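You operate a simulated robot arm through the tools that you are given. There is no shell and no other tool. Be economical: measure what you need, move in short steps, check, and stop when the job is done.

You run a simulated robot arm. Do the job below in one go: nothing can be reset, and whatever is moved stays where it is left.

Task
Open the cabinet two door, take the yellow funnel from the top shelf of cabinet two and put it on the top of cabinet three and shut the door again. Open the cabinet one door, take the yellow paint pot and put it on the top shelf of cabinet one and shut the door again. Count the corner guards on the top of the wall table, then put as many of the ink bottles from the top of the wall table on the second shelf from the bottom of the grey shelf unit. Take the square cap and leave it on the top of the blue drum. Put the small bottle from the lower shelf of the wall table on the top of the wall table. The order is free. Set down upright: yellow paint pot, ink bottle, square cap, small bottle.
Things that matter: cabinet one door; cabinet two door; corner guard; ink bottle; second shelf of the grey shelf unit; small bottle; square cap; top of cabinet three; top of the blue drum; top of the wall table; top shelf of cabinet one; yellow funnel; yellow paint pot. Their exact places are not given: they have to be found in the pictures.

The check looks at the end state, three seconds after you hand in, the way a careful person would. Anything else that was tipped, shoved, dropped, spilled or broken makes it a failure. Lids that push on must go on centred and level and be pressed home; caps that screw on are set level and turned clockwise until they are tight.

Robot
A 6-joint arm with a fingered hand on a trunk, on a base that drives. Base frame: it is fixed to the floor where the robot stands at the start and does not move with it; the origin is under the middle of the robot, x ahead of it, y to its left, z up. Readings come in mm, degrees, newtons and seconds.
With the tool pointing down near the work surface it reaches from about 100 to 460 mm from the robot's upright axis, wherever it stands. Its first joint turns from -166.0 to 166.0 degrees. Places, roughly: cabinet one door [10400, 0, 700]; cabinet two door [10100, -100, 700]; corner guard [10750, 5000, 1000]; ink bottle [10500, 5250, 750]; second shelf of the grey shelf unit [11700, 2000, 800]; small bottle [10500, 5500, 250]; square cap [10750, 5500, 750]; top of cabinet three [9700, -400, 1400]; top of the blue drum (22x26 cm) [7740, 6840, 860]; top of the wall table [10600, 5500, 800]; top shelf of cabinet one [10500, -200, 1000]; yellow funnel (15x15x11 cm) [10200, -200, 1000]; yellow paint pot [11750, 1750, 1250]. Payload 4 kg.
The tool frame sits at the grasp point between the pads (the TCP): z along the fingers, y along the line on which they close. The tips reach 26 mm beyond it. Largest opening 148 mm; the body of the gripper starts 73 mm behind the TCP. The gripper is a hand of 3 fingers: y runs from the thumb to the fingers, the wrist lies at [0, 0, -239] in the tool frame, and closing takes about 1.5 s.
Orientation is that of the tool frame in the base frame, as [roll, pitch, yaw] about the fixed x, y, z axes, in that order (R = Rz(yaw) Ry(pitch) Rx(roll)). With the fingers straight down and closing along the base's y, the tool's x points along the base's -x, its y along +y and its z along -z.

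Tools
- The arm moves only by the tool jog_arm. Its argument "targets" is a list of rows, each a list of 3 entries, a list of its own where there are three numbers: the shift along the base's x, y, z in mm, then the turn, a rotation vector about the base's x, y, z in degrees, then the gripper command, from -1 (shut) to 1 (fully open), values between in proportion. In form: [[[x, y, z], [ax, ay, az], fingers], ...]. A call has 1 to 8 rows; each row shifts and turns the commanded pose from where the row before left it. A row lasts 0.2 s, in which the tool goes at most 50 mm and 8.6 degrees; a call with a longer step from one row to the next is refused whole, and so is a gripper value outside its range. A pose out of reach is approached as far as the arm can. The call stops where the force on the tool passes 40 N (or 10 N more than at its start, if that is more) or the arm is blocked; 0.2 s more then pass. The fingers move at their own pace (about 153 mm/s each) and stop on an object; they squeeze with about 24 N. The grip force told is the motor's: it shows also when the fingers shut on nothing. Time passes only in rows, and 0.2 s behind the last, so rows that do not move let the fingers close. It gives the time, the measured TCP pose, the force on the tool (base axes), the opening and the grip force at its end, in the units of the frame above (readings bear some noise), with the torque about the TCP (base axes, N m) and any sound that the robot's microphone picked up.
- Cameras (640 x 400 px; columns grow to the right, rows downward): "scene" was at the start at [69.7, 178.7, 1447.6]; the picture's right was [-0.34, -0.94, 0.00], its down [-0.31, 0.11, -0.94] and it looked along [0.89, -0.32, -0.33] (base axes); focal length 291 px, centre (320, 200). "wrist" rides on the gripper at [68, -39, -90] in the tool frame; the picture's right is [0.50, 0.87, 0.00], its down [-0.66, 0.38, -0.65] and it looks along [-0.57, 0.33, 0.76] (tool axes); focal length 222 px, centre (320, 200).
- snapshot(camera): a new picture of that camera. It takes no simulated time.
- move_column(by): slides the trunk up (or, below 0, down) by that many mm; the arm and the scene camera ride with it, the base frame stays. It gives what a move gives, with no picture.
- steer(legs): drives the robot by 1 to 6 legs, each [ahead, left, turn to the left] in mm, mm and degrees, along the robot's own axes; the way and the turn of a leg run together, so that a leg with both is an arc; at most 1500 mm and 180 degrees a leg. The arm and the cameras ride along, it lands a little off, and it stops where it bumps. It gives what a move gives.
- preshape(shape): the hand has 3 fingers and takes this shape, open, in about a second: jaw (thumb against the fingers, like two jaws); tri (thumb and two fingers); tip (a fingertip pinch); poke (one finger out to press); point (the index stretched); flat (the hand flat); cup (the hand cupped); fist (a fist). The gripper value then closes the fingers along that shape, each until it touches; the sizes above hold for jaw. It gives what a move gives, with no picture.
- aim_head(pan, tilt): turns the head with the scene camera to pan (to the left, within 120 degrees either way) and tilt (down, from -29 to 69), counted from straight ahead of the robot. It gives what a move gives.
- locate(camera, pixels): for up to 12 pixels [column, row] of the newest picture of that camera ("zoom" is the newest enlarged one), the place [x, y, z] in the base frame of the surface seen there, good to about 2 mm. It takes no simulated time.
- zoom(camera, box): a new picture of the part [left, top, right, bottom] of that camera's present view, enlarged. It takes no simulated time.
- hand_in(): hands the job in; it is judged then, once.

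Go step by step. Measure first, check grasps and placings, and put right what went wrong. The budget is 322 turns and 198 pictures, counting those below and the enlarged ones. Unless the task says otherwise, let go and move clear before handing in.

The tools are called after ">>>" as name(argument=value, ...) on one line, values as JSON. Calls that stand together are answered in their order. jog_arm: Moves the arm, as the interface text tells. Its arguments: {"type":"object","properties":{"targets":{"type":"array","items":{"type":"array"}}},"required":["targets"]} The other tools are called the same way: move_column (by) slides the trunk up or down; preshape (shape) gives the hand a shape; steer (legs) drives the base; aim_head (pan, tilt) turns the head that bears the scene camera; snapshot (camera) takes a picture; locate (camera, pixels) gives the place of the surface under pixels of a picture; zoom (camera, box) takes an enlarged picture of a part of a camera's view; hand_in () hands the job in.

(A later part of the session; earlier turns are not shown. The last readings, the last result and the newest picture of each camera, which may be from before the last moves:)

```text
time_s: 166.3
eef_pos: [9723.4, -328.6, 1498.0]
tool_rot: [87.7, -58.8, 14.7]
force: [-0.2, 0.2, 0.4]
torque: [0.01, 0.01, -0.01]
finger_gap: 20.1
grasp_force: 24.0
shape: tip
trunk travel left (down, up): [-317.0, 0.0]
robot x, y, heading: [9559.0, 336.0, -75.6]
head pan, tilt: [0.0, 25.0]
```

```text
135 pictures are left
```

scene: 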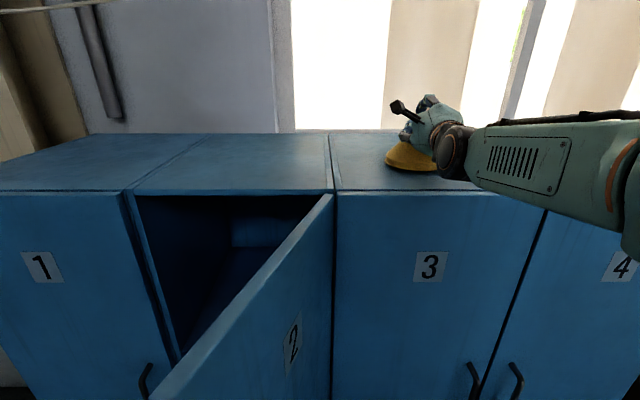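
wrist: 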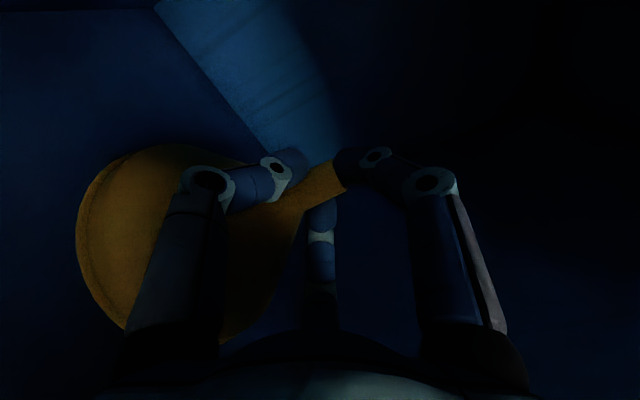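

Nearly on the top. I lower by small steps until contact, then open.

>>> jog_arm(targets=[[[0, 0, -3], [0, 0, 0], -1], [[0, 0, -2], [0, 0, 0], -1], [[0, 0, -2], [0, 0, 0], -1]])

>>> zoom(camera="scene", box=[340, 80, 480, 200])

```text
time_s: 167.1
eef_pos: [9722.8, -328.6, 1491.9]
tool_rot: [87.5, -58.9, 14.9]
force: [0.0, 0.5, 1.1]
torque: [-0.1, -0.06, -0.02]
finger_gap: 20.1
grasp_force: 24.0
shape: tip
trunk travel left (down, up): [-317.0, 0.0]
robot x, y, heading: [9559.8, 334.9, -75.9]
head pan, tilt: [0.0, 25.0]
```

```text
3.33 times, centred on (410, 140) of scene
```

zoom: 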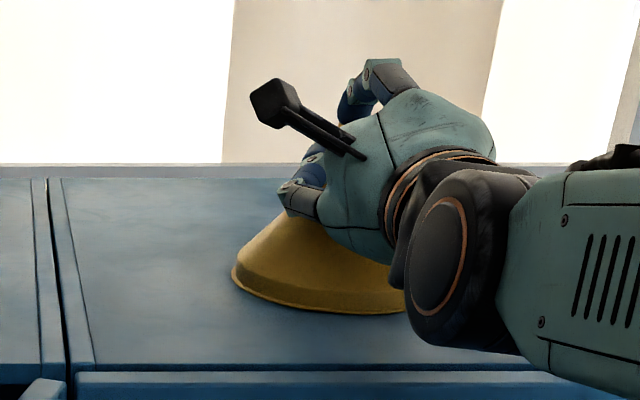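

Torque shows first contact (1.1 N). I press 2 mm more, open and retreat straight back.

>>> jog_arm(targets=[[[0, 0, -2], [0, 0, 0], -1], [[0, 0, -1], [0, 0, 0], -1], [[0, 0, 0], [0, 0, 0], 0.3], [[0, 0, 0], [0, 0, 0], 0.5], [[0, 0, 0], [0, 0, 0], 0.5], [[0, 0, 3], [0, 0, 0], 0.5]])

>>> jog_arm(targets=[[[-5, 20, 0], [0, 0, 0], 0.5], [[-10, 39, 0], [0, 0, 0], 0.5], [[-10, 39, 0], [0, 0, 0], 0.5], [[-10, 39, 0], [0, 0, 0], 0.5]])

>>> zoom(camera="scene", box=[320, 80, 520, 240])

```text
time_s: 168.5
eef_pos: [9723.5, -328.6, 1492.1]
tool_rot: [87.8, -58.8, 14.7]
force: [-0.3, 0.3, 0.0]
torque: [0.0, 0.0, -0.01]
finger_gap: 110.6
grasp_force: 0.1
shape: tip
trunk travel left (down, up): [-317.0, 0.0]
robot x, y, heading: [9555.2, 331.9, -75.8]
head pan, tilt: [0.0, 25.0]
```

```text
time_s: 169.5
eef_pos: [9689.0, -188.5, 1493.3]
tool_rot: [87.7, -58.8, 14.9]
force: [0.5, 0.4, 0.5]
torque: [-0.01, 0.0, 0.01]
finger_gap: 110.7
grasp_force: 0.0
shape: tip
trunk travel left (down, up): [-317.0, 0.0]
robot x, y, heading: [9557.9, 332.9, -76.0]
head pan, tilt: [0.0, 25.0]
```

```text
2.50 times, centred on (420, 160) of scene
```

zoom: 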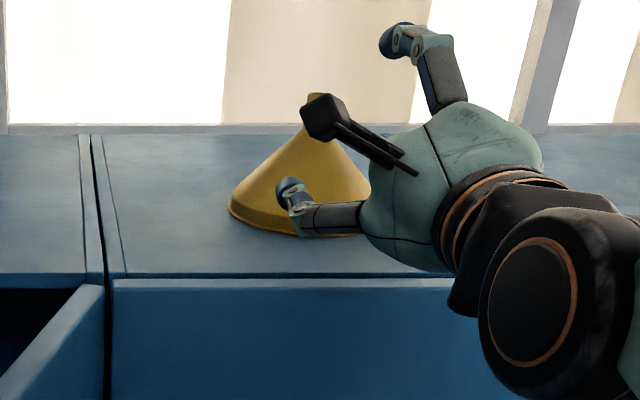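

The funnel stands upright on cabinet three. Next I back off, lower the hand and close door two by pushing its outer face.

>>> steer(legs=[[-330, 0, 0]])

>>> move_column(by=-300)

>>> jog_arm(targets=[[[0, 0, -40], [0, 0, 0], -1], [[0, 0, -40], [0, 0, 0], -1], [[0, 0, -40], [0, 0, 0], -1], [[0, 0, 0], [0, 0, 0], -1]])

>>> snapshot(camera="scene")

```text
time_s: 171.6
eef_pos: [9606.8, 123.9, 1493.2]
tool_rot: [87.7, -58.8, 14.6]
force: [-0.4, 0.2, 0.9]
torque: [0.02, 0.02, 0.05]
finger_gap: 110.6
grasp_force: 0.0
shape: tip
trunk travel left (down, up): [-317.0, 0.0]
robot x, y, heading: [9476.8, 651.6, -76.0]
head pan, tilt: [0.0, 25.0]
```

```text
time_s: 174.6
eef_pos: [9608.3, 124.9, 1192.5]
tool_rot: [87.7, -58.8, 14.6]
force: [0.6, -0.1, -0.4]
torque: [-0.03, -0.02, -0.03]
finger_gap: 110.6
grasp_force: 0.0
shape: tip
trunk travel left (down, up): [-17.0, 300.0]
robot x, y, heading: [9481.8, 650.1, -76.1]
head pan, tilt: [0.0, 25.0]
```

```text
time_s: 175.6
eef_pos: [9609.6, 125.3, 1072.6]
tool_rot: [87.8, -58.8, 14.5]
force: [-0.1, -0.7, 0.1]
torque: [0.01, -0.04, 0.0]
finger_gap: 0.0
grasp_force: 23.8
shape: tip
trunk travel left (down, up): [-17.0, 300.0]
robot x, y, heading: [9480.5, 654.4, -76.0]
head pan, tilt: [0.0, 25.0]
```

```text
132 pictures are left
```

scene: 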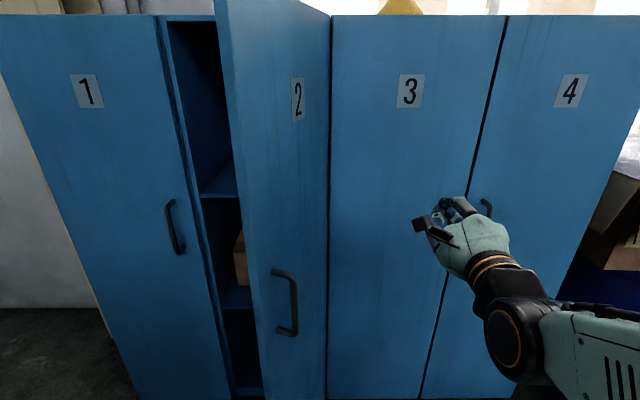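

I drive left 440 to sweep the door partly shut with the fingers (above the handle).

>>> steer(legs=[[0, 440, 0]])

>>> snapshot(camera="scene")

```text
time_s: 180.1
eef_pos: [10038.7, 230.5, 1074.3]
tool_rot: [87.7, -58.8, 14.2]
force: [-0.4, 0.9, 0.3]
torque: [-0.01, 0.0, 0.03]
finger_gap: 0.3
grasp_force: 23.9
shape: tip
trunk travel left (down, up): [-17.0, 300.0]
robot x, y, heading: [9910.9, 759.7, -76.5]
head pan, tilt: [0.0, 25.0]
```

```text
131 pictures are left
```

scene: 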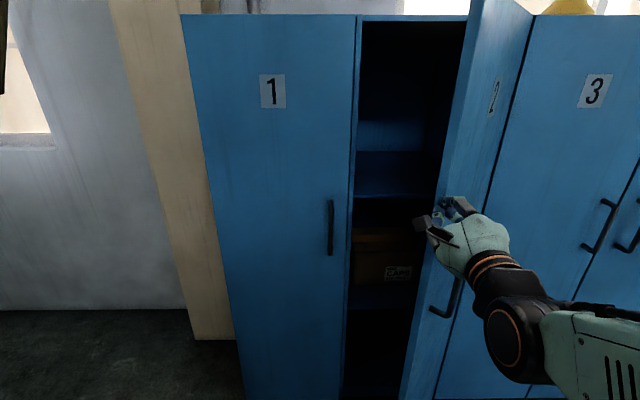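

>>> locate(camera="scene", pixels=[[452, 120], [430, 240], [440, 300], [455, 300], [490, 120], [455, 205]])

```text
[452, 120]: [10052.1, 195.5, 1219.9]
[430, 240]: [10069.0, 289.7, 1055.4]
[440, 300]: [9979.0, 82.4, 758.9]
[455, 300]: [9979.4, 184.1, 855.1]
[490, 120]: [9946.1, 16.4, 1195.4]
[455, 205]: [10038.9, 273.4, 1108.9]
```

Door is ~47° open with the hand just off its edge. I shift right 40 and push the door shut with the arm.

>>> jog_arm(targets=[[[-20, -5, 0], [0, 0, 0], -1], [[-20, -5, 0], [0, 0, 0], -1], [[8.6, -33.9, 0], [0, 0, 0], -1], [[8.6, -33.9, 0], [0, 0, 0], -1], [[8.6, -33.9, 0], [0, 0, 0], -1], [[8.6, -33.9, 0], [0, 0, 0], -1], [[8.6, -33.9, 0], [0, 0, 0], -1], [[8.6, -33.9, 0], [0, 0, 0], -1]])

>>> snapshot(camera="scene")

```text
time_s: 181.9
eef_pos: [10051.9, 17.1, 1071.6]
tool_rot: [87.9, -58.8, 14.1]
force: [0.2, -0.4, 0.5]
torque: [-0.03, 0.0, 0.01]
finger_gap: 0.0
grasp_force: 24.2
shape: tip
trunk travel left (down, up): [-17.0, 300.0]
robot x, y, heading: [9910.4, 759.5, -76.3]
head pan, tilt: [0.0, 25.0]
```

```text
130 pictures are left
```

scene: 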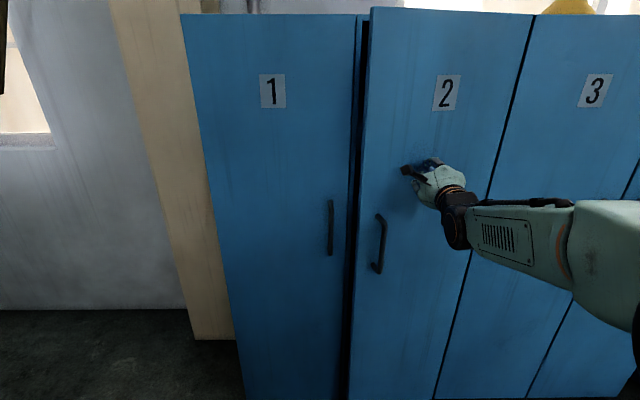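

Nearly shut; I push further in small steps until resistance.

>>> jog_arm(targets=[[[7, -26, 0], [0, 0, 0], -1], [[5, -20, 0], [0, 0, 0], -1], [[4, -15, 0], [0, 0, 0], -1], [[2, -8, 0], [0, 0, 0], -1], [[2, -6, 0], [0, 0, 0], -1], [[1, -4, 0], [0, 0, 0], -1]])

>>> snapshot(camera="scene")

```text
time_s: 183.1
eef_pos: [10068.6, -52.5, 1074.2]
tool_rot: [88.1, -58.9, 13.8]
force: [-6.7, 29.0, -0.4]
torque: [0.02, 0.01, 0.05]
finger_gap: 0.0
grasp_force: 24.0
shape: tip
trunk travel left (down, up): [-17.0, 300.0]
robot x, y, heading: [9913.7, 761.8, -76.5]
head pan, tilt: [0.0, 25.0]
stopped in row 6: the force on the tool passed its limit at 46 N (the readings are from after the stop); the commanded pose is now the measured one
```

```text
129 pictures are left
```

scene: 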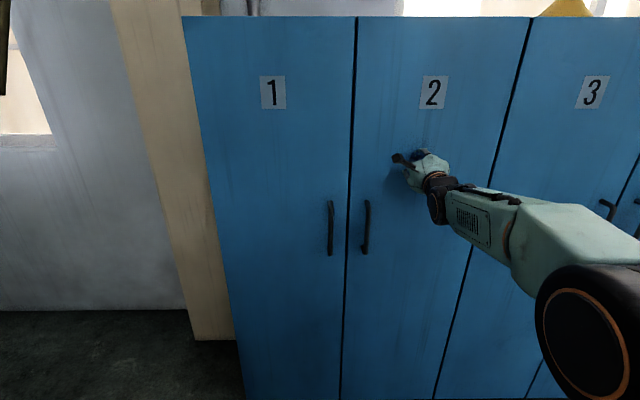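

Door two is shut flush (line at 350). I retreat, lower the hand to handle height and roll 30° back for handle one.

>>> jog_arm(targets=[[[-5, 26, 0], [0, 0, 0], 0], [[-5, 26, 0], [0, 0, 0], 0], [[0, 26, -30], [1.9, -7.26, 0], 0], [[0, 26, -30], [1.9, -7.26, 0], 0], [[0, 26, -30], [1.9, -7.26, 0], 0], [[0, 26, -30], [1.9, -7.26, 0], 0], [[0, 26, -32], [0, 0, 0], 0], [[0, 26, -32], [0, 0, 0], 0]])

>>> snapshot(camera="scene")

>>> zoom(camera="scene", box=[290, 180, 410, 280])

>>> locate(camera="zoom", pixels=[[217, 150], [216, 200], [215, 260], [330, 60]])

```text
time_s: 184.9
eef_pos: [10057.4, 150.6, 885.7]
tool_rot: [113.4, -88.9, -11.4]
force: [0.2, 0.4, 0.0]
torque: [0.0, 0.01, 0.0]
finger_gap: 73.8
grasp_force: 0.0
shape: tip
trunk travel left (down, up): [-17.0, 300.0]
robot x, y, heading: [9912.7, 756.1, -76.2]
head pan, tilt: [0.0, 25.0]
```

```text
128 pictures are left
```

scene: 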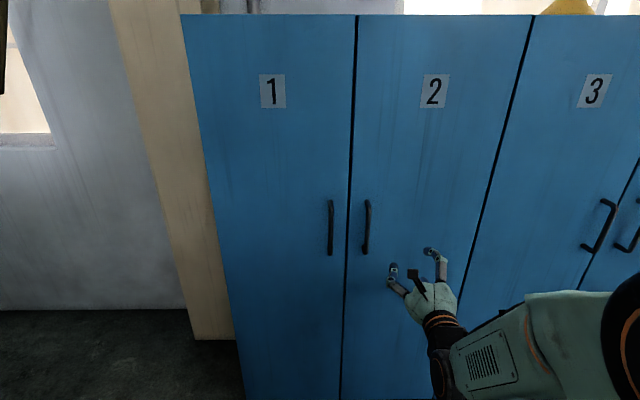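

```text
4.00 times, centred on (350, 230) of scene
```

zoom: 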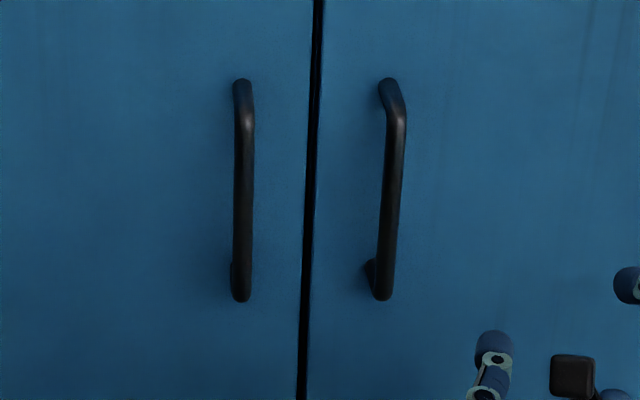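

```text
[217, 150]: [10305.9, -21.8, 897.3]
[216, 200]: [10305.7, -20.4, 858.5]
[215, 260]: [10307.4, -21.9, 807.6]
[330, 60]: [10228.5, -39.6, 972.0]
```

The bar of handle one is at (10281,14). I drive 185 left, 100 ahead.

>>> steer(legs=[[0, 185, 0], [95, 0, 0]])

>>> snapshot(camera="wrist")

>>> zoom(camera="scene", box=[250, 160, 490, 360])

```text
time_s: 187.9
eef_pos: [10263.4, 100.1, 887.4]
tool_rot: [115.6, -88.7, -13.4]
force: [-0.1, -0.7, 0.3]
torque: [-0.04, 0.01, 0.01]
finger_gap: 73.9
grasp_force: 0.0
shape: tip
trunk travel left (down, up): [-17.0, 300.0]
robot x, y, heading: [10119.1, 705.0, -76.7]
head pan, tilt: [0.0, 25.0]
```

```text
126 pictures are left
```

wrist: 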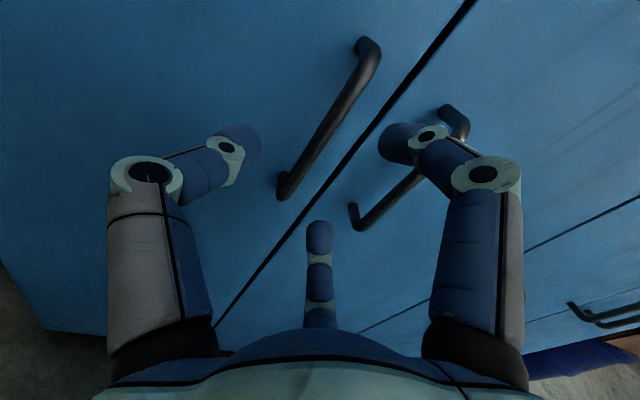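

```text
2.00 times, centred on (370, 260) of scene
```

zoom: 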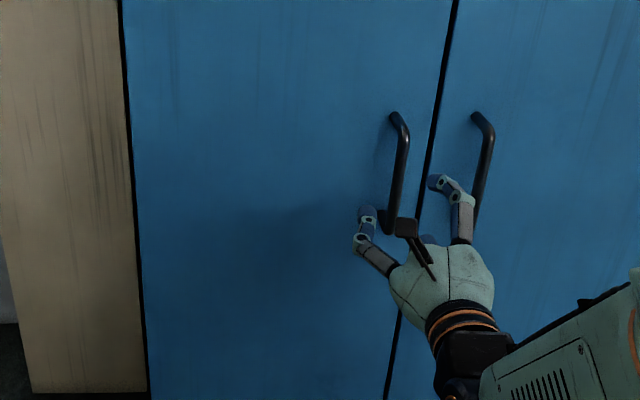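

Aligned. I advance 86 mm and close on the bar.

>>> jog_arm(targets=[[[6, -29, 0], [0, 0, 0], 0], [[6, -29, 0], [0, 0, 0], 0], [[6, -28, 0], [0, 0, 0], 0], [[0, 0, 0], [0, 0, 0], -1], [[0, 0, 0], [0, 0, 0], -1], [[0, 0, 0], [0, 0, 0], -1], [[0, 0, 0], [0, 0, 0], -1]])

>>> snapshot(camera="wrist")

```text
time_s: 189.6
eef_pos: [10281.0, 13.9, 886.3]
tool_rot: [113.8, -88.7, -11.7]
force: [-1.0, -2.1, 1.6]
torque: [0.05, -0.05, 0.0]
finger_gap: 0.2
grasp_force: 24.0
shape: tip
trunk travel left (down, up): [-17.0, 300.0]
robot x, y, heading: [10117.7, 708.4, -76.3]
head pan, tilt: [0.0, 25.0]
```

```text
124 pictures are left
```

wrist: 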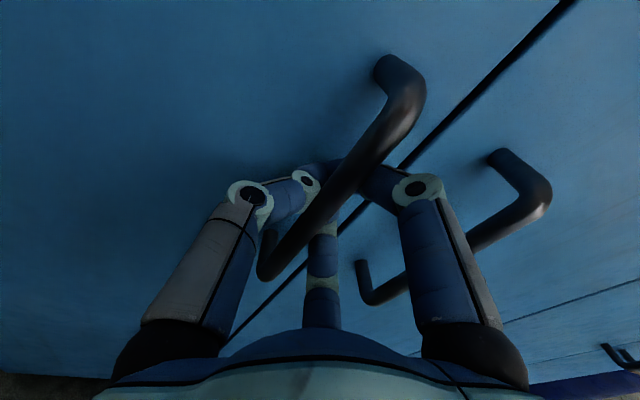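

Hooked on the bar. I pull door one along its arc (hinge ≈(10600,54)) with the arm.

>>> jog_arm(targets=[[[-2, 24.3, 0], [0, 0, 0], -1], [[0.1, 24.2, 0], [0, 0, 0], -1], [[1.9, 24.6, 0], [0, 0, 0], -1], [[3.6, 23.9, 0], [0, 0, 0], -1], [[5.4, 23.5, 0], [0, 0, 0], -1], [[7, 22.5, 0], [0, 0, 0], -1], [[8.9, 22.6, 0], [0, 0, 0], -1], [[10.2, 21.2, 0], [0, 0, 0], -1]])

>>> aim_head(pan=118, tilt=45)

>>> snapshot(camera="scene")

```text
time_s: 191.3
eef_pos: [10317.3, 201.2, 887.1]
tool_rot: [114.5, -88.6, -12.2]
force: [2.7, -0.1, 0.3]
torque: [-0.01, -0.02, -0.03]
finger_gap: 0.0
grasp_force: 23.9
shape: tip
trunk travel left (down, up): [-17.0, 300.0]
robot x, y, heading: [10119.2, 710.9, -76.1]
head pan, tilt: [0.0, 25.0]
```

```text
time_s: 193.3
eef_pos: [10316.8, 202.1, 886.4]
tool_rot: [114.8, -88.7, -12.6]
force: [1.6, -0.5, -0.3]
torque: [0.05, -0.01, -0.03]
finger_gap: 0.0
grasp_force: 23.7
shape: tip
trunk travel left (down, up): [-17.0, 300.0]
robot x, y, heading: [10116.5, 708.5, -76.1]
head pan, tilt: [118.0, 45.0]
```

```text
123 pictures are left
```

scene: 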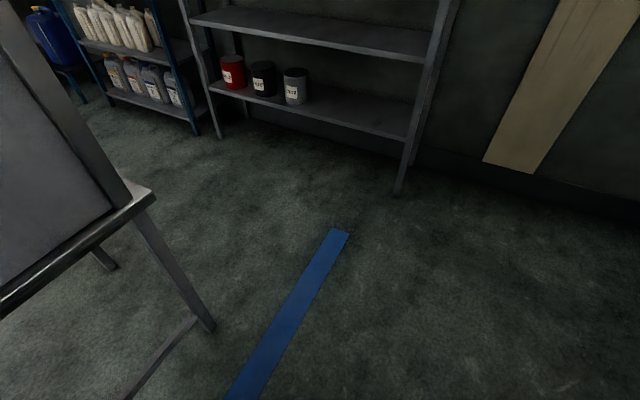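

>>> locate(camera="scene", pixels=[[150, 200], [212, 330], [5, 320], [340, 235], [240, 390], [400, 190], [215, 130], [195, 125]])

>>> aim_head(pan=10, tilt=25)

>>> snapshot(camera="scene")

```text
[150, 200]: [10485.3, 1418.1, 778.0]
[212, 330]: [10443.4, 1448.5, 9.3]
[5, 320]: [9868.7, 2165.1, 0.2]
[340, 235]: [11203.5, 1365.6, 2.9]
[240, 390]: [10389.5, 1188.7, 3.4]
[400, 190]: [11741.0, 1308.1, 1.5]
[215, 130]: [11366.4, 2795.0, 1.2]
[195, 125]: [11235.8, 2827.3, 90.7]
```

```text
time_s: 195.2
eef_pos: [10316.7, 200.7, 886.3]
tool_rot: [114.7, -88.7, -12.7]
force: [2.5, -0.3, 0.6]
torque: [0.05, -0.06, -0.04]
finger_gap: 0.0
grasp_force: 24.1
shape: tip
trunk travel left (down, up): [-17.0, 300.0]
robot x, y, heading: [10118.3, 704.6, -76.2]
head pan, tilt: [10.0, 25.0]
```

```text
122 pictures are left
```

scene: 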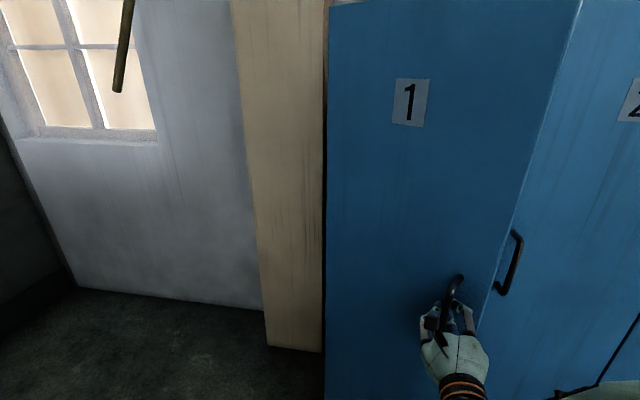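

The structure behind ends at (10485,1418); I have ~300 mm of room. I continue the pull with the base.

>>> steer(legs=[[-58, 68, 0], [-38, 88, 0]])

>>> snapshot(camera="scene")

```text
time_s: 197.5
eef_pos: [10446.7, 331.2, 887.5]
tool_rot: [114.6, -88.7, -12.4]
force: [0.4, 0.0, -0.8]
torque: [-0.02, 0.0, -0.02]
finger_gap: 0.2
grasp_force: 24.2
shape: tip
trunk travel left (down, up): [-17.0, 300.0]
robot x, y, heading: [10249.8, 841.4, -76.1]
head pan, tilt: [10.0, 25.0]
```

```text
121 pictures are left
```

scene: 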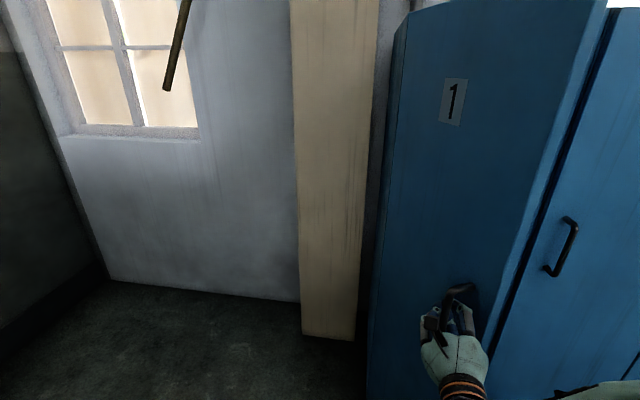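

Door one is ~68° open. I release, back off 150 mm, and view the cabinet's inside.

>>> jog_arm(targets=[[[0, 0, 0], [0, 0, 0], -0.4], [[0, 0, 0], [0, 0, 0], -0.4], [[0, 0, 0], [0, 0, 0], -0.4]])

>>> steer(legs=[[-150, 0, 0], [0, -250, 0]])

>>> aim_head(pan=10, tilt=20)

>>> snapshot(camera="scene")

```text
time_s: 198.3
eef_pos: [10447.2, 330.2, 885.7]
tool_rot: [114.9, -88.7, -12.5]
force: [-0.2, -0.2, -0.1]
torque: [-0.02, 0.0, 0.01]
finger_gap: 44.0
grasp_force: 0.1
shape: tip
trunk travel left (down, up): [-17.0, 300.0]
robot x, y, heading: [10248.1, 837.5, -76.3]
head pan, tilt: [10.0, 25.0]
```

```text
time_s: 202.1
eef_pos: [10167.9, 419.3, 886.3]
tool_rot: [114.8, -88.8, -12.6]
force: [-0.3, -0.7, 0.7]
torque: [0.0, 0.02, 0.03]
finger_gap: 44.2
grasp_force: 0.1
shape: tip
trunk travel left (down, up): [-17.0, 300.0]
robot x, y, heading: [9968.9, 926.1, -76.3]
head pan, tilt: [10.0, 25.0]
```

```text
time_s: 202.8
eef_pos: [10166.7, 419.2, 886.9]
tool_rot: [114.9, -88.7, -12.5]
force: [-0.7, -0.1, 0.3]
torque: [-0.01, 0.0, -0.01]
finger_gap: 44.2
grasp_force: 0.1
shape: tip
trunk travel left (down, up): [-17.0, 300.0]
robot x, y, heading: [9970.4, 928.7, -76.3]
head pan, tilt: [10.0, 20.0]
```

```text
120 pictures are left
```

scene: 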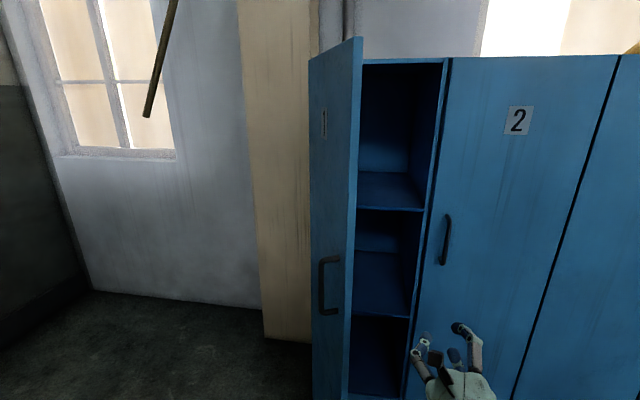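

Cabinet one is open and its top shelf empty. I measure the shelf, then drive to the grey unit.

>>> locate(camera="scene", pixels=[[390, 190], [380, 205], [410, 180], [357, 170], [440, 180], [350, 110], [418, 208]])

>>> move_column(by=200)

>>> steer(legs=[[0, 0, 90]])

>>> aim_head(pan=10, tilt=15)

>>> snapshot(camera="scene")

```text
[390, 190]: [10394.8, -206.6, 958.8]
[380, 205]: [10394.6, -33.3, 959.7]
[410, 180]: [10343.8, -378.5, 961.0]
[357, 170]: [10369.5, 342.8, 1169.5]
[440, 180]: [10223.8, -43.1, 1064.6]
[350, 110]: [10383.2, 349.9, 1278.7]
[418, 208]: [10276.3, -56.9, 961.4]
```

```text
time_s: 204.9
eef_pos: [10166.6, 420.8, 1086.0]
tool_rot: [114.9, -88.7, -12.5]
force: [-0.4, 0.7, 0.0]
torque: [0.01, -0.01, 0.02]
finger_gap: 44.3
grasp_force: 0.0
shape: tip
trunk travel left (down, up): [-217.0, 100.0]
robot x, y, heading: [9969.3, 925.6, -76.2]
head pan, tilt: [10.0, 20.0]
```

```text
time_s: 209.2
eef_pos: [10468.0, 1144.9, 1087.0]
tool_rot: [114.6, -88.7, 79.7]
force: [0.0, 0.2, -0.9]
torque: [0.02, -0.03, 0.02]
finger_gap: 44.5
grasp_force: 0.1
shape: tip
trunk travel left (down, up): [-217.0, 100.0]
robot x, y, heading: [9967.0, 927.2, 15.7]
head pan, tilt: [10.0, 20.0]
```

```text
time_s: 209.9
eef_pos: [10466.7, 1144.4, 1086.2]
tool_rot: [114.3, -88.8, 80.0]
force: [-0.4, 0.8, 0.0]
torque: [0.02, -0.01, -0.01]
finger_gap: 44.0
grasp_force: 0.1
shape: tip
trunk travel left (down, up): [-217.0, 100.0]
robot x, y, heading: [9968.7, 930.4, 16.0]
head pan, tilt: [10.0, 15.0]
```

```text
119 pictures are left
```

scene: 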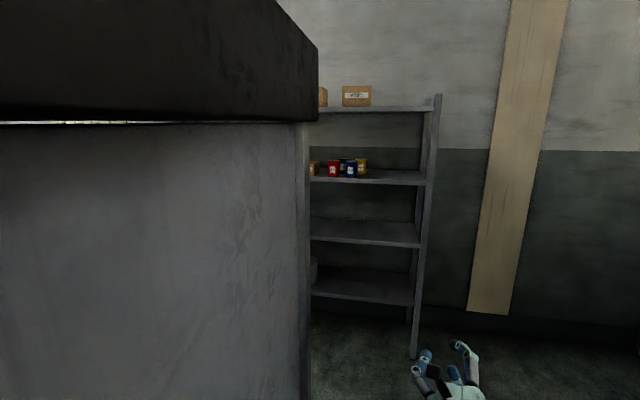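

The structure ends near x≈10490; I drive straight ahead 950 to get before the grey unit.

>>> steer(legs=[[950, 0, -1.5]])

>>> aim_head(pan=12, tilt=15)

>>> snapshot(camera="scene")

```text
time_s: 214.9
eef_pos: [11418.8, 1368.8, 1087.0]
tool_rot: [115.0, -88.7, 77.0]
force: [0.3, 1.2, -0.6]
torque: [-0.02, -0.02, 0.0]
finger_gap: 44.2
grasp_force: 0.1
shape: tip
trunk travel left (down, up): [-217.0, 100.0]
robot x, y, heading: [10909.2, 1174.3, 13.3]
head pan, tilt: [10.0, 15.0]
```

```text
time_s: 215.6
eef_pos: [11417.5, 1368.4, 1085.4]
tool_rot: [114.0, -88.6, 77.8]
force: [-0.5, -0.3, -1.4]
torque: [0.01, -0.01, 0.03]
finger_gap: 44.2
grasp_force: 0.1
shape: tip
trunk travel left (down, up): [-217.0, 100.0]
robot x, y, heading: [10907.8, 1172.7, 13.4]
head pan, tilt: [12.0, 15.0]
```

```text
118 pictures are left
```

scene: 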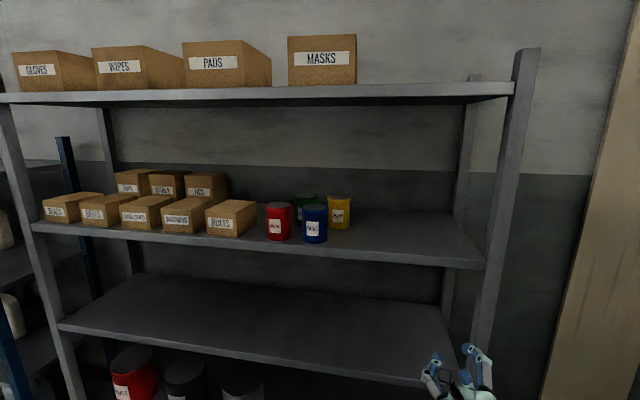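

>>> zoom(camera="scene", box=[240, 160, 400, 270])

>>> locate(camera="zoom", pixels=[[395, 160], [360, 195], [435, 195], [397, 195], [397, 270], [290, 210], [290, 320], [245, 270], [330, 270], [150, 280], [450, 340], [255, 165]])

>>> locate(camera="scene", pixels=[[400, 250], [380, 240], [400, 100], [400, 360], [300, 345], [250, 300], [380, 280], [505, 160], [340, 97], [460, 355]])

```text
3.64 times, centred on (320, 215) of scene
```

zoom: 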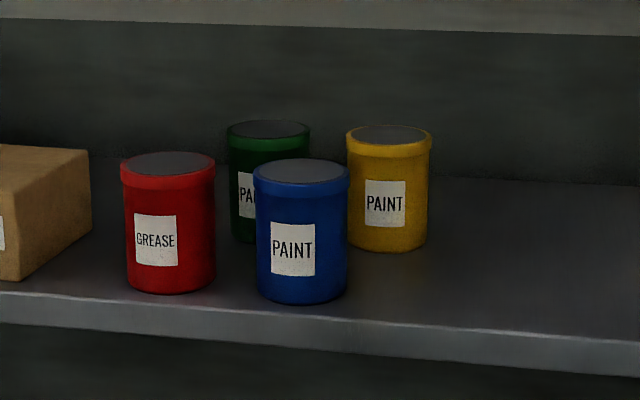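

```text
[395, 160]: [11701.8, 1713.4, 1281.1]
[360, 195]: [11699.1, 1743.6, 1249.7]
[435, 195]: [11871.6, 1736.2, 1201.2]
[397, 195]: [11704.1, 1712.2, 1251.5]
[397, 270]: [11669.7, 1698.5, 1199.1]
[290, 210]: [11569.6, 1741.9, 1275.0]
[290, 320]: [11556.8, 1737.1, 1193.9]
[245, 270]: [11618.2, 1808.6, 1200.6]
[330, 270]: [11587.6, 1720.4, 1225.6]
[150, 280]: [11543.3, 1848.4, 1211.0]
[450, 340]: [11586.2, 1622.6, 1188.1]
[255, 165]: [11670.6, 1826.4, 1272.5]
```

```text
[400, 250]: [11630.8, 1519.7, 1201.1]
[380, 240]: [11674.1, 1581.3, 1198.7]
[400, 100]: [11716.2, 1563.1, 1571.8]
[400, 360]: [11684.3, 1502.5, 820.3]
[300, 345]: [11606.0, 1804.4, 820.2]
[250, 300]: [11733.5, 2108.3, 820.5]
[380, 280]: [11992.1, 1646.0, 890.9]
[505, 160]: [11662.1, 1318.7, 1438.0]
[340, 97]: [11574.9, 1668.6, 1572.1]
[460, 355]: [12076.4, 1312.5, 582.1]
```

The yellow pot centre is ≈(11738,1728), z 1200–1300, with the blue can in front-left. I'll approach from the front-right at heading 56°: turn, then shift right.

>>> steer(legs=[[0, 0, 42.7], [-64, -450, 0]])

>>> move_column(by=100)

>>> snapshot(camera="scene")

```text
time_s: 222.0
eef_pos: [11484.2, 1361.4, 1086.7]
tool_rot: [114.5, -88.6, 120.6]
force: [-0.5, 0.1, -0.4]
torque: [-0.01, 0.0, 0.0]
finger_gap: 44.2
grasp_force: 0.0
shape: tip
trunk travel left (down, up): [-217.0, 100.0]
robot x, y, heading: [11247.5, 873.4, 56.8]
head pan, tilt: [12.0, 15.0]
```

```text
time_s: 223.3
eef_pos: [11484.1, 1360.4, 1188.0]
tool_rot: [114.2, -88.7, 120.9]
force: [-0.4, 0.0, 0.0]
torque: [0.03, -0.04, 0.01]
finger_gap: 44.2
grasp_force: 0.0
shape: tip
trunk travel left (down, up): [-317.0, 0.0]
robot x, y, heading: [11245.5, 864.4, 56.4]
head pan, tilt: [12.0, 15.0]
```

```text
116 pictures are left
```

scene: 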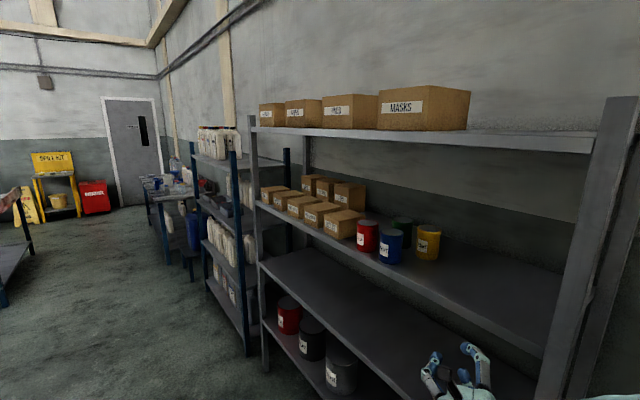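

>>> zoom(camera="scene", box=[370, 205, 470, 275])

>>> locate(camera="zoom", pixels=[[365, 145], [365, 240], [310, 190], [430, 200], [370, 200], [150, 200], [150, 350], [230, 250], [500, 250]])

```text
5.71 times, centred on (420, 240) of scene
```

zoom: 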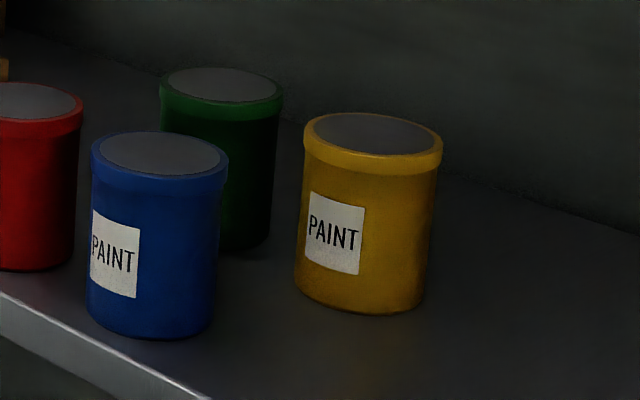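

```text
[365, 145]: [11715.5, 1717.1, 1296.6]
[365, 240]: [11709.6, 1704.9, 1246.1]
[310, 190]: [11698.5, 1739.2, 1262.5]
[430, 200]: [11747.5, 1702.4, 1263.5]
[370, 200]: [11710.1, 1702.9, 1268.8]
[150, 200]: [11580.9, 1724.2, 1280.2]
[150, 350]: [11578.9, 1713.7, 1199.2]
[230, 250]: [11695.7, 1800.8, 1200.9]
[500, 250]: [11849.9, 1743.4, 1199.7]
```

Pot centre ≈(11728,1727), radius ~34. I raise the hand to z 1262, open it and extend 200 mm toward the pot.

>>> jog_arm(targets=[[[0, 0, 37], [0, 0, 0], 0.3], [[0, 0, 37], [0, 0, 0], 0.3], [[22, 33.4, 0], [0, 0, 0], 0.3], [[22, 33.4, 0], [0, 0, 0], 0.3], [[22, 33.4, 0], [0, 0, 0], 0.3], [[22, 33.4, 0], [0, 0, 0], 0.3], [[22, 33.4, 0], [0, 0, 0], 0.3]])

>>> steer(legs=[[120, 0, 0]])

>>> snapshot(camera="wrist")

>>> snapshot(camera="scene")

```text
time_s: 224.9
eef_pos: [11593.5, 1526.4, 1262.0]
tool_rot: [109.1, -88.7, 125.9]
force: [0.0, 0.4, 3.3]
torque: [-0.01, -0.05, 0.01]
finger_gap: 93.3
grasp_force: 0.0
shape: tip
trunk travel left (down, up): [-317.0, 0.0]
robot x, y, heading: [11244.4, 869.0, 56.5]
head pan, tilt: [12.0, 15.0]
```

```text
time_s: 226.2
eef_pos: [11656.7, 1623.5, 1261.8]
tool_rot: [108.6, -88.8, 126.6]
force: [-0.7, -2.6, 17.3]
torque: [-0.89, -0.09, -0.1]
finger_gap: 91.2
grasp_force: 0.0
shape: tip
trunk travel left (down, up): [-317.0, 0.0]
robot x, y, heading: [11314.8, 969.4, 56.9]
head pan, tilt: [12.0, 15.0]
```

```text
114 pictures are left
```

wrist: 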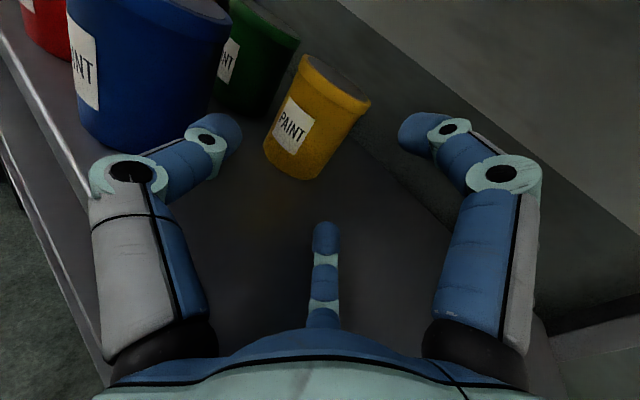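

```text
113 pictures are left
```

scene: 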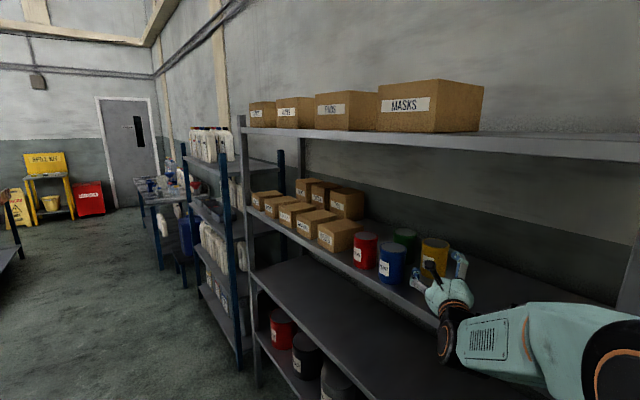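

A lower finger is touching the shelf lightly. I raise 6 mm and narrow the opening, then go on.

>>> jog_arm(targets=[[[1, -1, 6], [0, 0, 0], 0.15], [[1.5, -0.6, 0], [0, 0, 0], 0.12], [[0, 0, 0], [0, 0, 0], 0.12]])

>>> steer(legs=[[65, 0, 0]])

>>> snapshot(camera="wrist")

>>> locate(camera="wrist", pixels=[[320, 130], [300, 150], [340, 140], [280, 120], [350, 170], [300, 100]])

```text
time_s: 227.0
eef_pos: [11662.5, 1623.9, 1268.4]
tool_rot: [112.0, -88.7, 123.1]
force: [0.8, 1.0, -1.1]
torque: [0.04, -0.01, -0.01]
finger_gap: 83.4
grasp_force: 0.0
shape: tip
trunk travel left (down, up): [-317.0, 0.0]
robot x, y, heading: [11311.0, 968.2, 56.6]
head pan, tilt: [12.0, 15.0]
```

```text
time_s: 228.0
eef_pos: [11698.7, 1678.9, 1267.2]
tool_rot: [114.2, -88.8, 120.9]
force: [-0.1, 1.1, -0.7]
torque: [0.01, -0.04, 0.02]
finger_gap: 83.2
grasp_force: 0.0
shape: tip
trunk travel left (down, up): [-317.0, 0.0]
robot x, y, heading: [11348.1, 1023.4, 56.7]
head pan, tilt: [12.0, 15.0]
```

```text
112 pictures are left
```

wrist: 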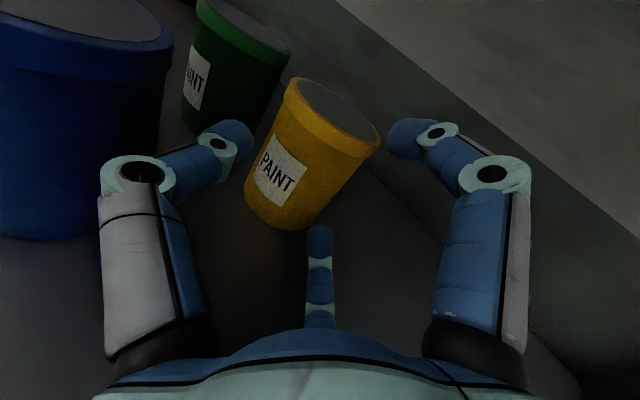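

```text
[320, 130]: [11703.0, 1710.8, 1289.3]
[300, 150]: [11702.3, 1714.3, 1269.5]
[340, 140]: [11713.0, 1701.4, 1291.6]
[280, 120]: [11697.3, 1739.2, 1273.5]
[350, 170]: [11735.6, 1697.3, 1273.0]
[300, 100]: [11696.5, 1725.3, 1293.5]
```

The pot is centred (2 mm off). I advance 47 mm and close.

>>> jog_arm(targets=[[[8.1, 13.7, 0], [0, 0, 0], 0.12], [[8.1, 13.7, 0], [0, 0, 0], 0.12], [[8.1, 13.7, 0], [0, 0, 0], 0.12], [[0, 0, 0], [0, 0, 0], -1], [[0, 0, 0], [0, 0, 0], -1], [[0, 0, 0], [0, 0, 0], -1]])

>>> snapshot(camera="wrist")

```text
time_s: 229.4
eef_pos: [11722.6, 1719.2, 1270.8]
tool_rot: [102.2, -88.8, 132.9]
force: [1.1, -1.6, 8.8]
torque: [-0.22, -0.33, -0.09]
finger_gap: 60.7
grasp_force: 24.0
shape: tip
trunk travel left (down, up): [-317.0, 0.0]
robot x, y, heading: [11351.6, 1025.5, 56.6]
head pan, tilt: [12.0, 15.0]
```

```text
111 pictures are left
```

wrist: 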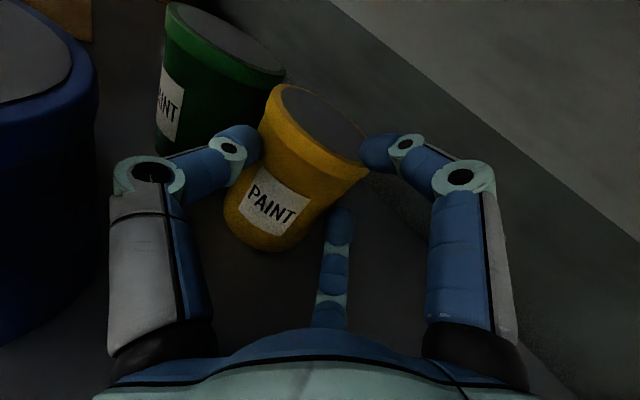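

Gripped (gap 60.7, 24 N). I lift 30 mm and check that it hangs level.

>>> jog_arm(targets=[[[0, 0, 8], [0, 0, 0], -1], [[0, 0, 12], [0, 0, 0], -1], [[0, 0, 15], [0, 0, 0], -1]])

>>> snapshot(camera="wrist")

>>> zoom(camera="scene", box=[350, 180, 510, 320])

```text
time_s: 230.2
eef_pos: [11722.5, 1719.4, 1303.0]
tool_rot: [113.3, -88.6, 121.7]
force: [1.1, 0.9, 0.2]
torque: [-0.02, 0.01, 0.02]
finger_gap: 36.0
grasp_force: 24.4
shape: tip
trunk travel left (down, up): [-317.0, 0.0]
robot x, y, heading: [11347.6, 1020.0, 56.7]
head pan, tilt: [12.0, 15.0]
```

```text
110 pictures are left
```

wrist: 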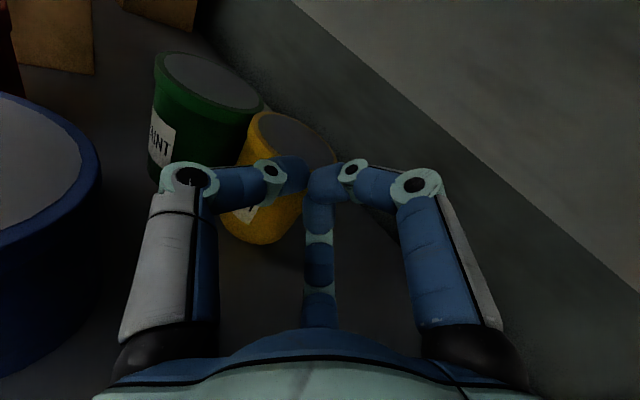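

```text
2.86 times, centred on (430, 250) of scene
```

zoom: 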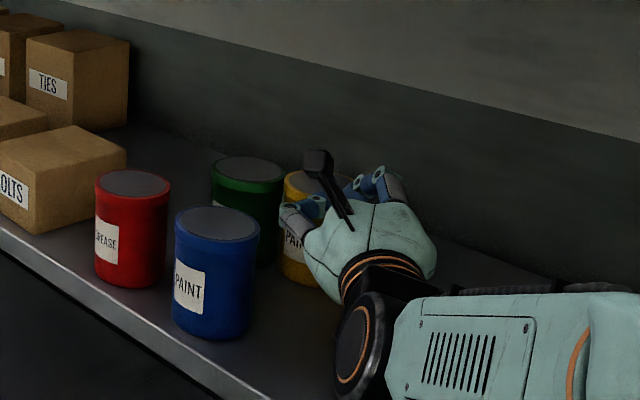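

It slipped: the pads closed on the pot's near half. I open and re-measure the pot for a deeper, lower grip.

>>> jog_arm(targets=[[[0, 0, 5], [0, 0, 0], 0.15], [[0, 0, 5], [0, 0, 0], 0.15], [[0, 0, 0], [0, 0, 0], 0.15], [[-16, -25, 0], [0, 0, 0], 0.15], [[-16, -25, 0], [0, 0, 0], 0.15]])

>>> snapshot(camera="wrist")

```text
time_s: 231.4
eef_pos: [11691.1, 1669.1, 1313.6]
tool_rot: [112.4, -88.7, 122.6]
force: [0.5, 0.9, -0.1]
torque: [0.03, 0.0, 0.02]
finger_gap: 84.3
grasp_force: 0.1
shape: tip
trunk travel left (down, up): [-317.0, 0.0]
robot x, y, heading: [11348.1, 1023.4, 56.4]
head pan, tilt: [12.0, 15.0]
```

```text
108 pictures are left
```

wrist: 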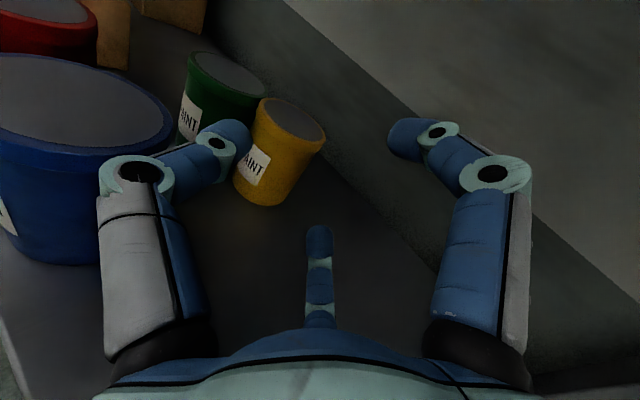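

>>> zoom(camera="wrist", box=[220, 80, 340, 220])

>>> locate(camera="wrist", pixels=[[290, 118], [250, 150], [270, 165], [290, 175], [305, 160], [315, 145], [275, 105], [318, 138], [262, 120]])

```text
2.86 times, centred on (280, 150) of wrist
```

zoom: 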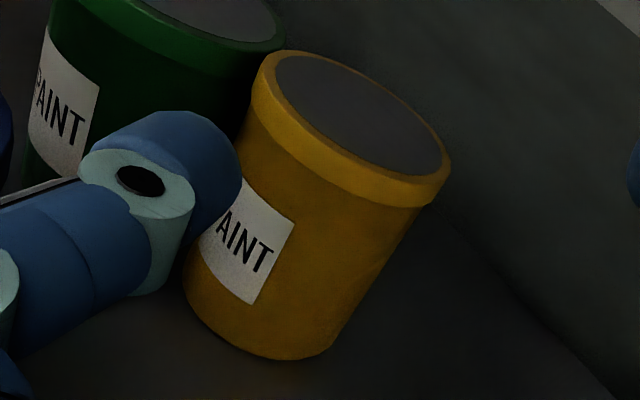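

```text
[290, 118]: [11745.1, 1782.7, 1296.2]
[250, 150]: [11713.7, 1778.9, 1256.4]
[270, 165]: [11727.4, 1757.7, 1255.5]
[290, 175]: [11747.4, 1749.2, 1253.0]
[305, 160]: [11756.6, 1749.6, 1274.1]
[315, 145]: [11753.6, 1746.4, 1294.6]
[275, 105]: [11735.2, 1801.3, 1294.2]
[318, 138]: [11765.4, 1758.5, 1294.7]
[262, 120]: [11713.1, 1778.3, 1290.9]
```

The pot slid to ≈(11745,1782), close to the green can. I'll nudge it away to the right-rear with the thumb: shift right 8, lower, and advance with the thumb against its left-front.

>>> jog_arm(targets=[[[3.5, -2.2, -25], [0, 0, 0], 0.12], [[3.2, -2.2, -23], [0, 0, 0], 0.12], [[13.8, 20.8, 0], [0, 0, 0], 0.12], [[13.8, 20.8, 0], [0, 0, 0], 0.12], [[13.8, 20.8, 0], [0, 0, 0], 0.12]])

>>> snapshot(camera="wrist")

```text
time_s: 232.6
eef_pos: [11737.4, 1727.1, 1263.7]
tool_rot: [111.4, -88.6, 123.6]
force: [0.4, 0.2, 1.7]
torque: [-0.09, -0.06, 0.06]
finger_gap: 82.6
grasp_force: 0.0
shape: tip
trunk travel left (down, up): [-317.0, 0.0]
robot x, y, heading: [11347.6, 1023.9, 56.8]
head pan, tilt: [12.0, 15.0]
```

```text
106 pictures are left
```

wrist: 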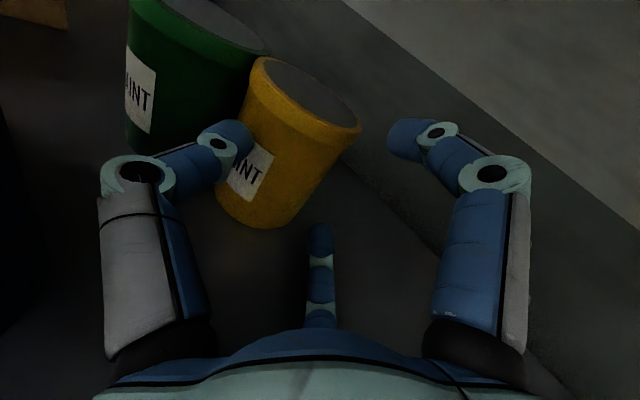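

The thumb is at the pot's left-front. I push on 36 mm.

>>> jog_arm(targets=[[[6.6, 10, 0], [0, 0, 0], 0.12], [[6.6, 10, 0], [0, 0, 0], 0.12], [[6.6, 10, 0], [0, 0, 0], 0.12]])

>>> snapshot(camera="wrist")

>>> locate(camera="wrist", pixels=[[305, 85], [300, 140], [320, 150], [340, 145], [280, 120], [230, 60], [200, 20]])

```text
time_s: 233.4
eef_pos: [11757.1, 1757.7, 1263.6]
tool_rot: [109.5, -88.7, 125.5]
force: [-1.8, 0.6, 1.7]
torque: [-0.05, -0.01, 0.06]
finger_gap: 83.7
grasp_force: 0.1
shape: tip
trunk travel left (down, up): [-317.0, 0.0]
robot x, y, heading: [11350.5, 1020.4, 56.5]
head pan, tilt: [12.0, 15.0]
```

```text
105 pictures are left
```

wrist: 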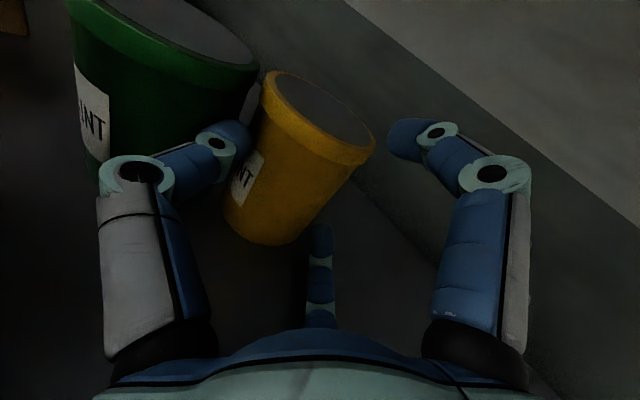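

```text
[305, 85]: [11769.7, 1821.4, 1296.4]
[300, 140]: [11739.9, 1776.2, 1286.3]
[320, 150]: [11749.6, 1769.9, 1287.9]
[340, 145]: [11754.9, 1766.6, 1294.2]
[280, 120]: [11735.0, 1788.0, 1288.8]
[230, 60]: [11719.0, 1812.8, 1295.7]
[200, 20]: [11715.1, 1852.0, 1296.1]
```

The pot is still only ~13 mm from the green can. I push it on to the right with the thumb.

>>> jog_arm(targets=[[[7.5, 2.2, 0], [0, 0, 0], 0.12], [[7.5, 2.2, 0], [0, 0, 0], 0.12], [[7.5, 2.2, 0], [0, 0, 0], 0.12], [[7.5, 2.2, 0], [0, 0, 0], 0.12]])

>>> snapshot(camera="wrist")

>>> locate(camera="wrist", pixels=[[315, 105], [300, 140], [320, 150], [340, 155], [280, 130], [230, 60], [200, 20]])

```text
time_s: 234.4
eef_pos: [11787.9, 1766.7, 1265.2]
tool_rot: [112.1, -88.7, 123.1]
force: [-0.8, 0.0, -0.1]
torque: [-0.05, -0.02, 0.03]
finger_gap: 84.5
grasp_force: 0.0
shape: tip
trunk travel left (down, up): [-317.0, 0.0]
robot x, y, heading: [11348.3, 1023.9, 56.4]
head pan, tilt: [12.0, 15.0]
```

```text
104 pictures are left
```

wrist: 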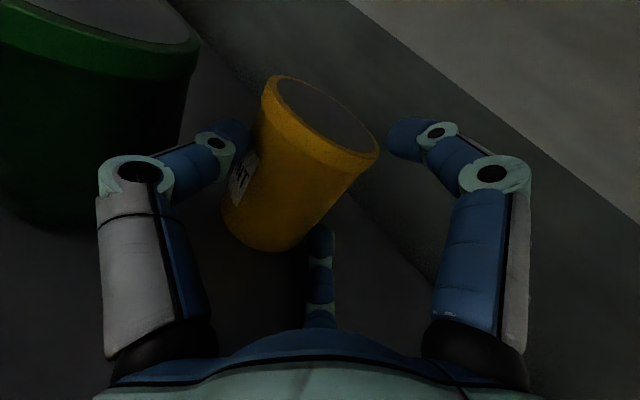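

```text
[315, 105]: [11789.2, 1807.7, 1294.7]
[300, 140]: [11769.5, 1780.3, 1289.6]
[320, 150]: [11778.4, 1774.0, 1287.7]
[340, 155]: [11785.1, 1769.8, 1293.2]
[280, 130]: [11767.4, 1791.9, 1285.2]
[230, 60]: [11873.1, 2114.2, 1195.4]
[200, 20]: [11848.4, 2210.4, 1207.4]
```

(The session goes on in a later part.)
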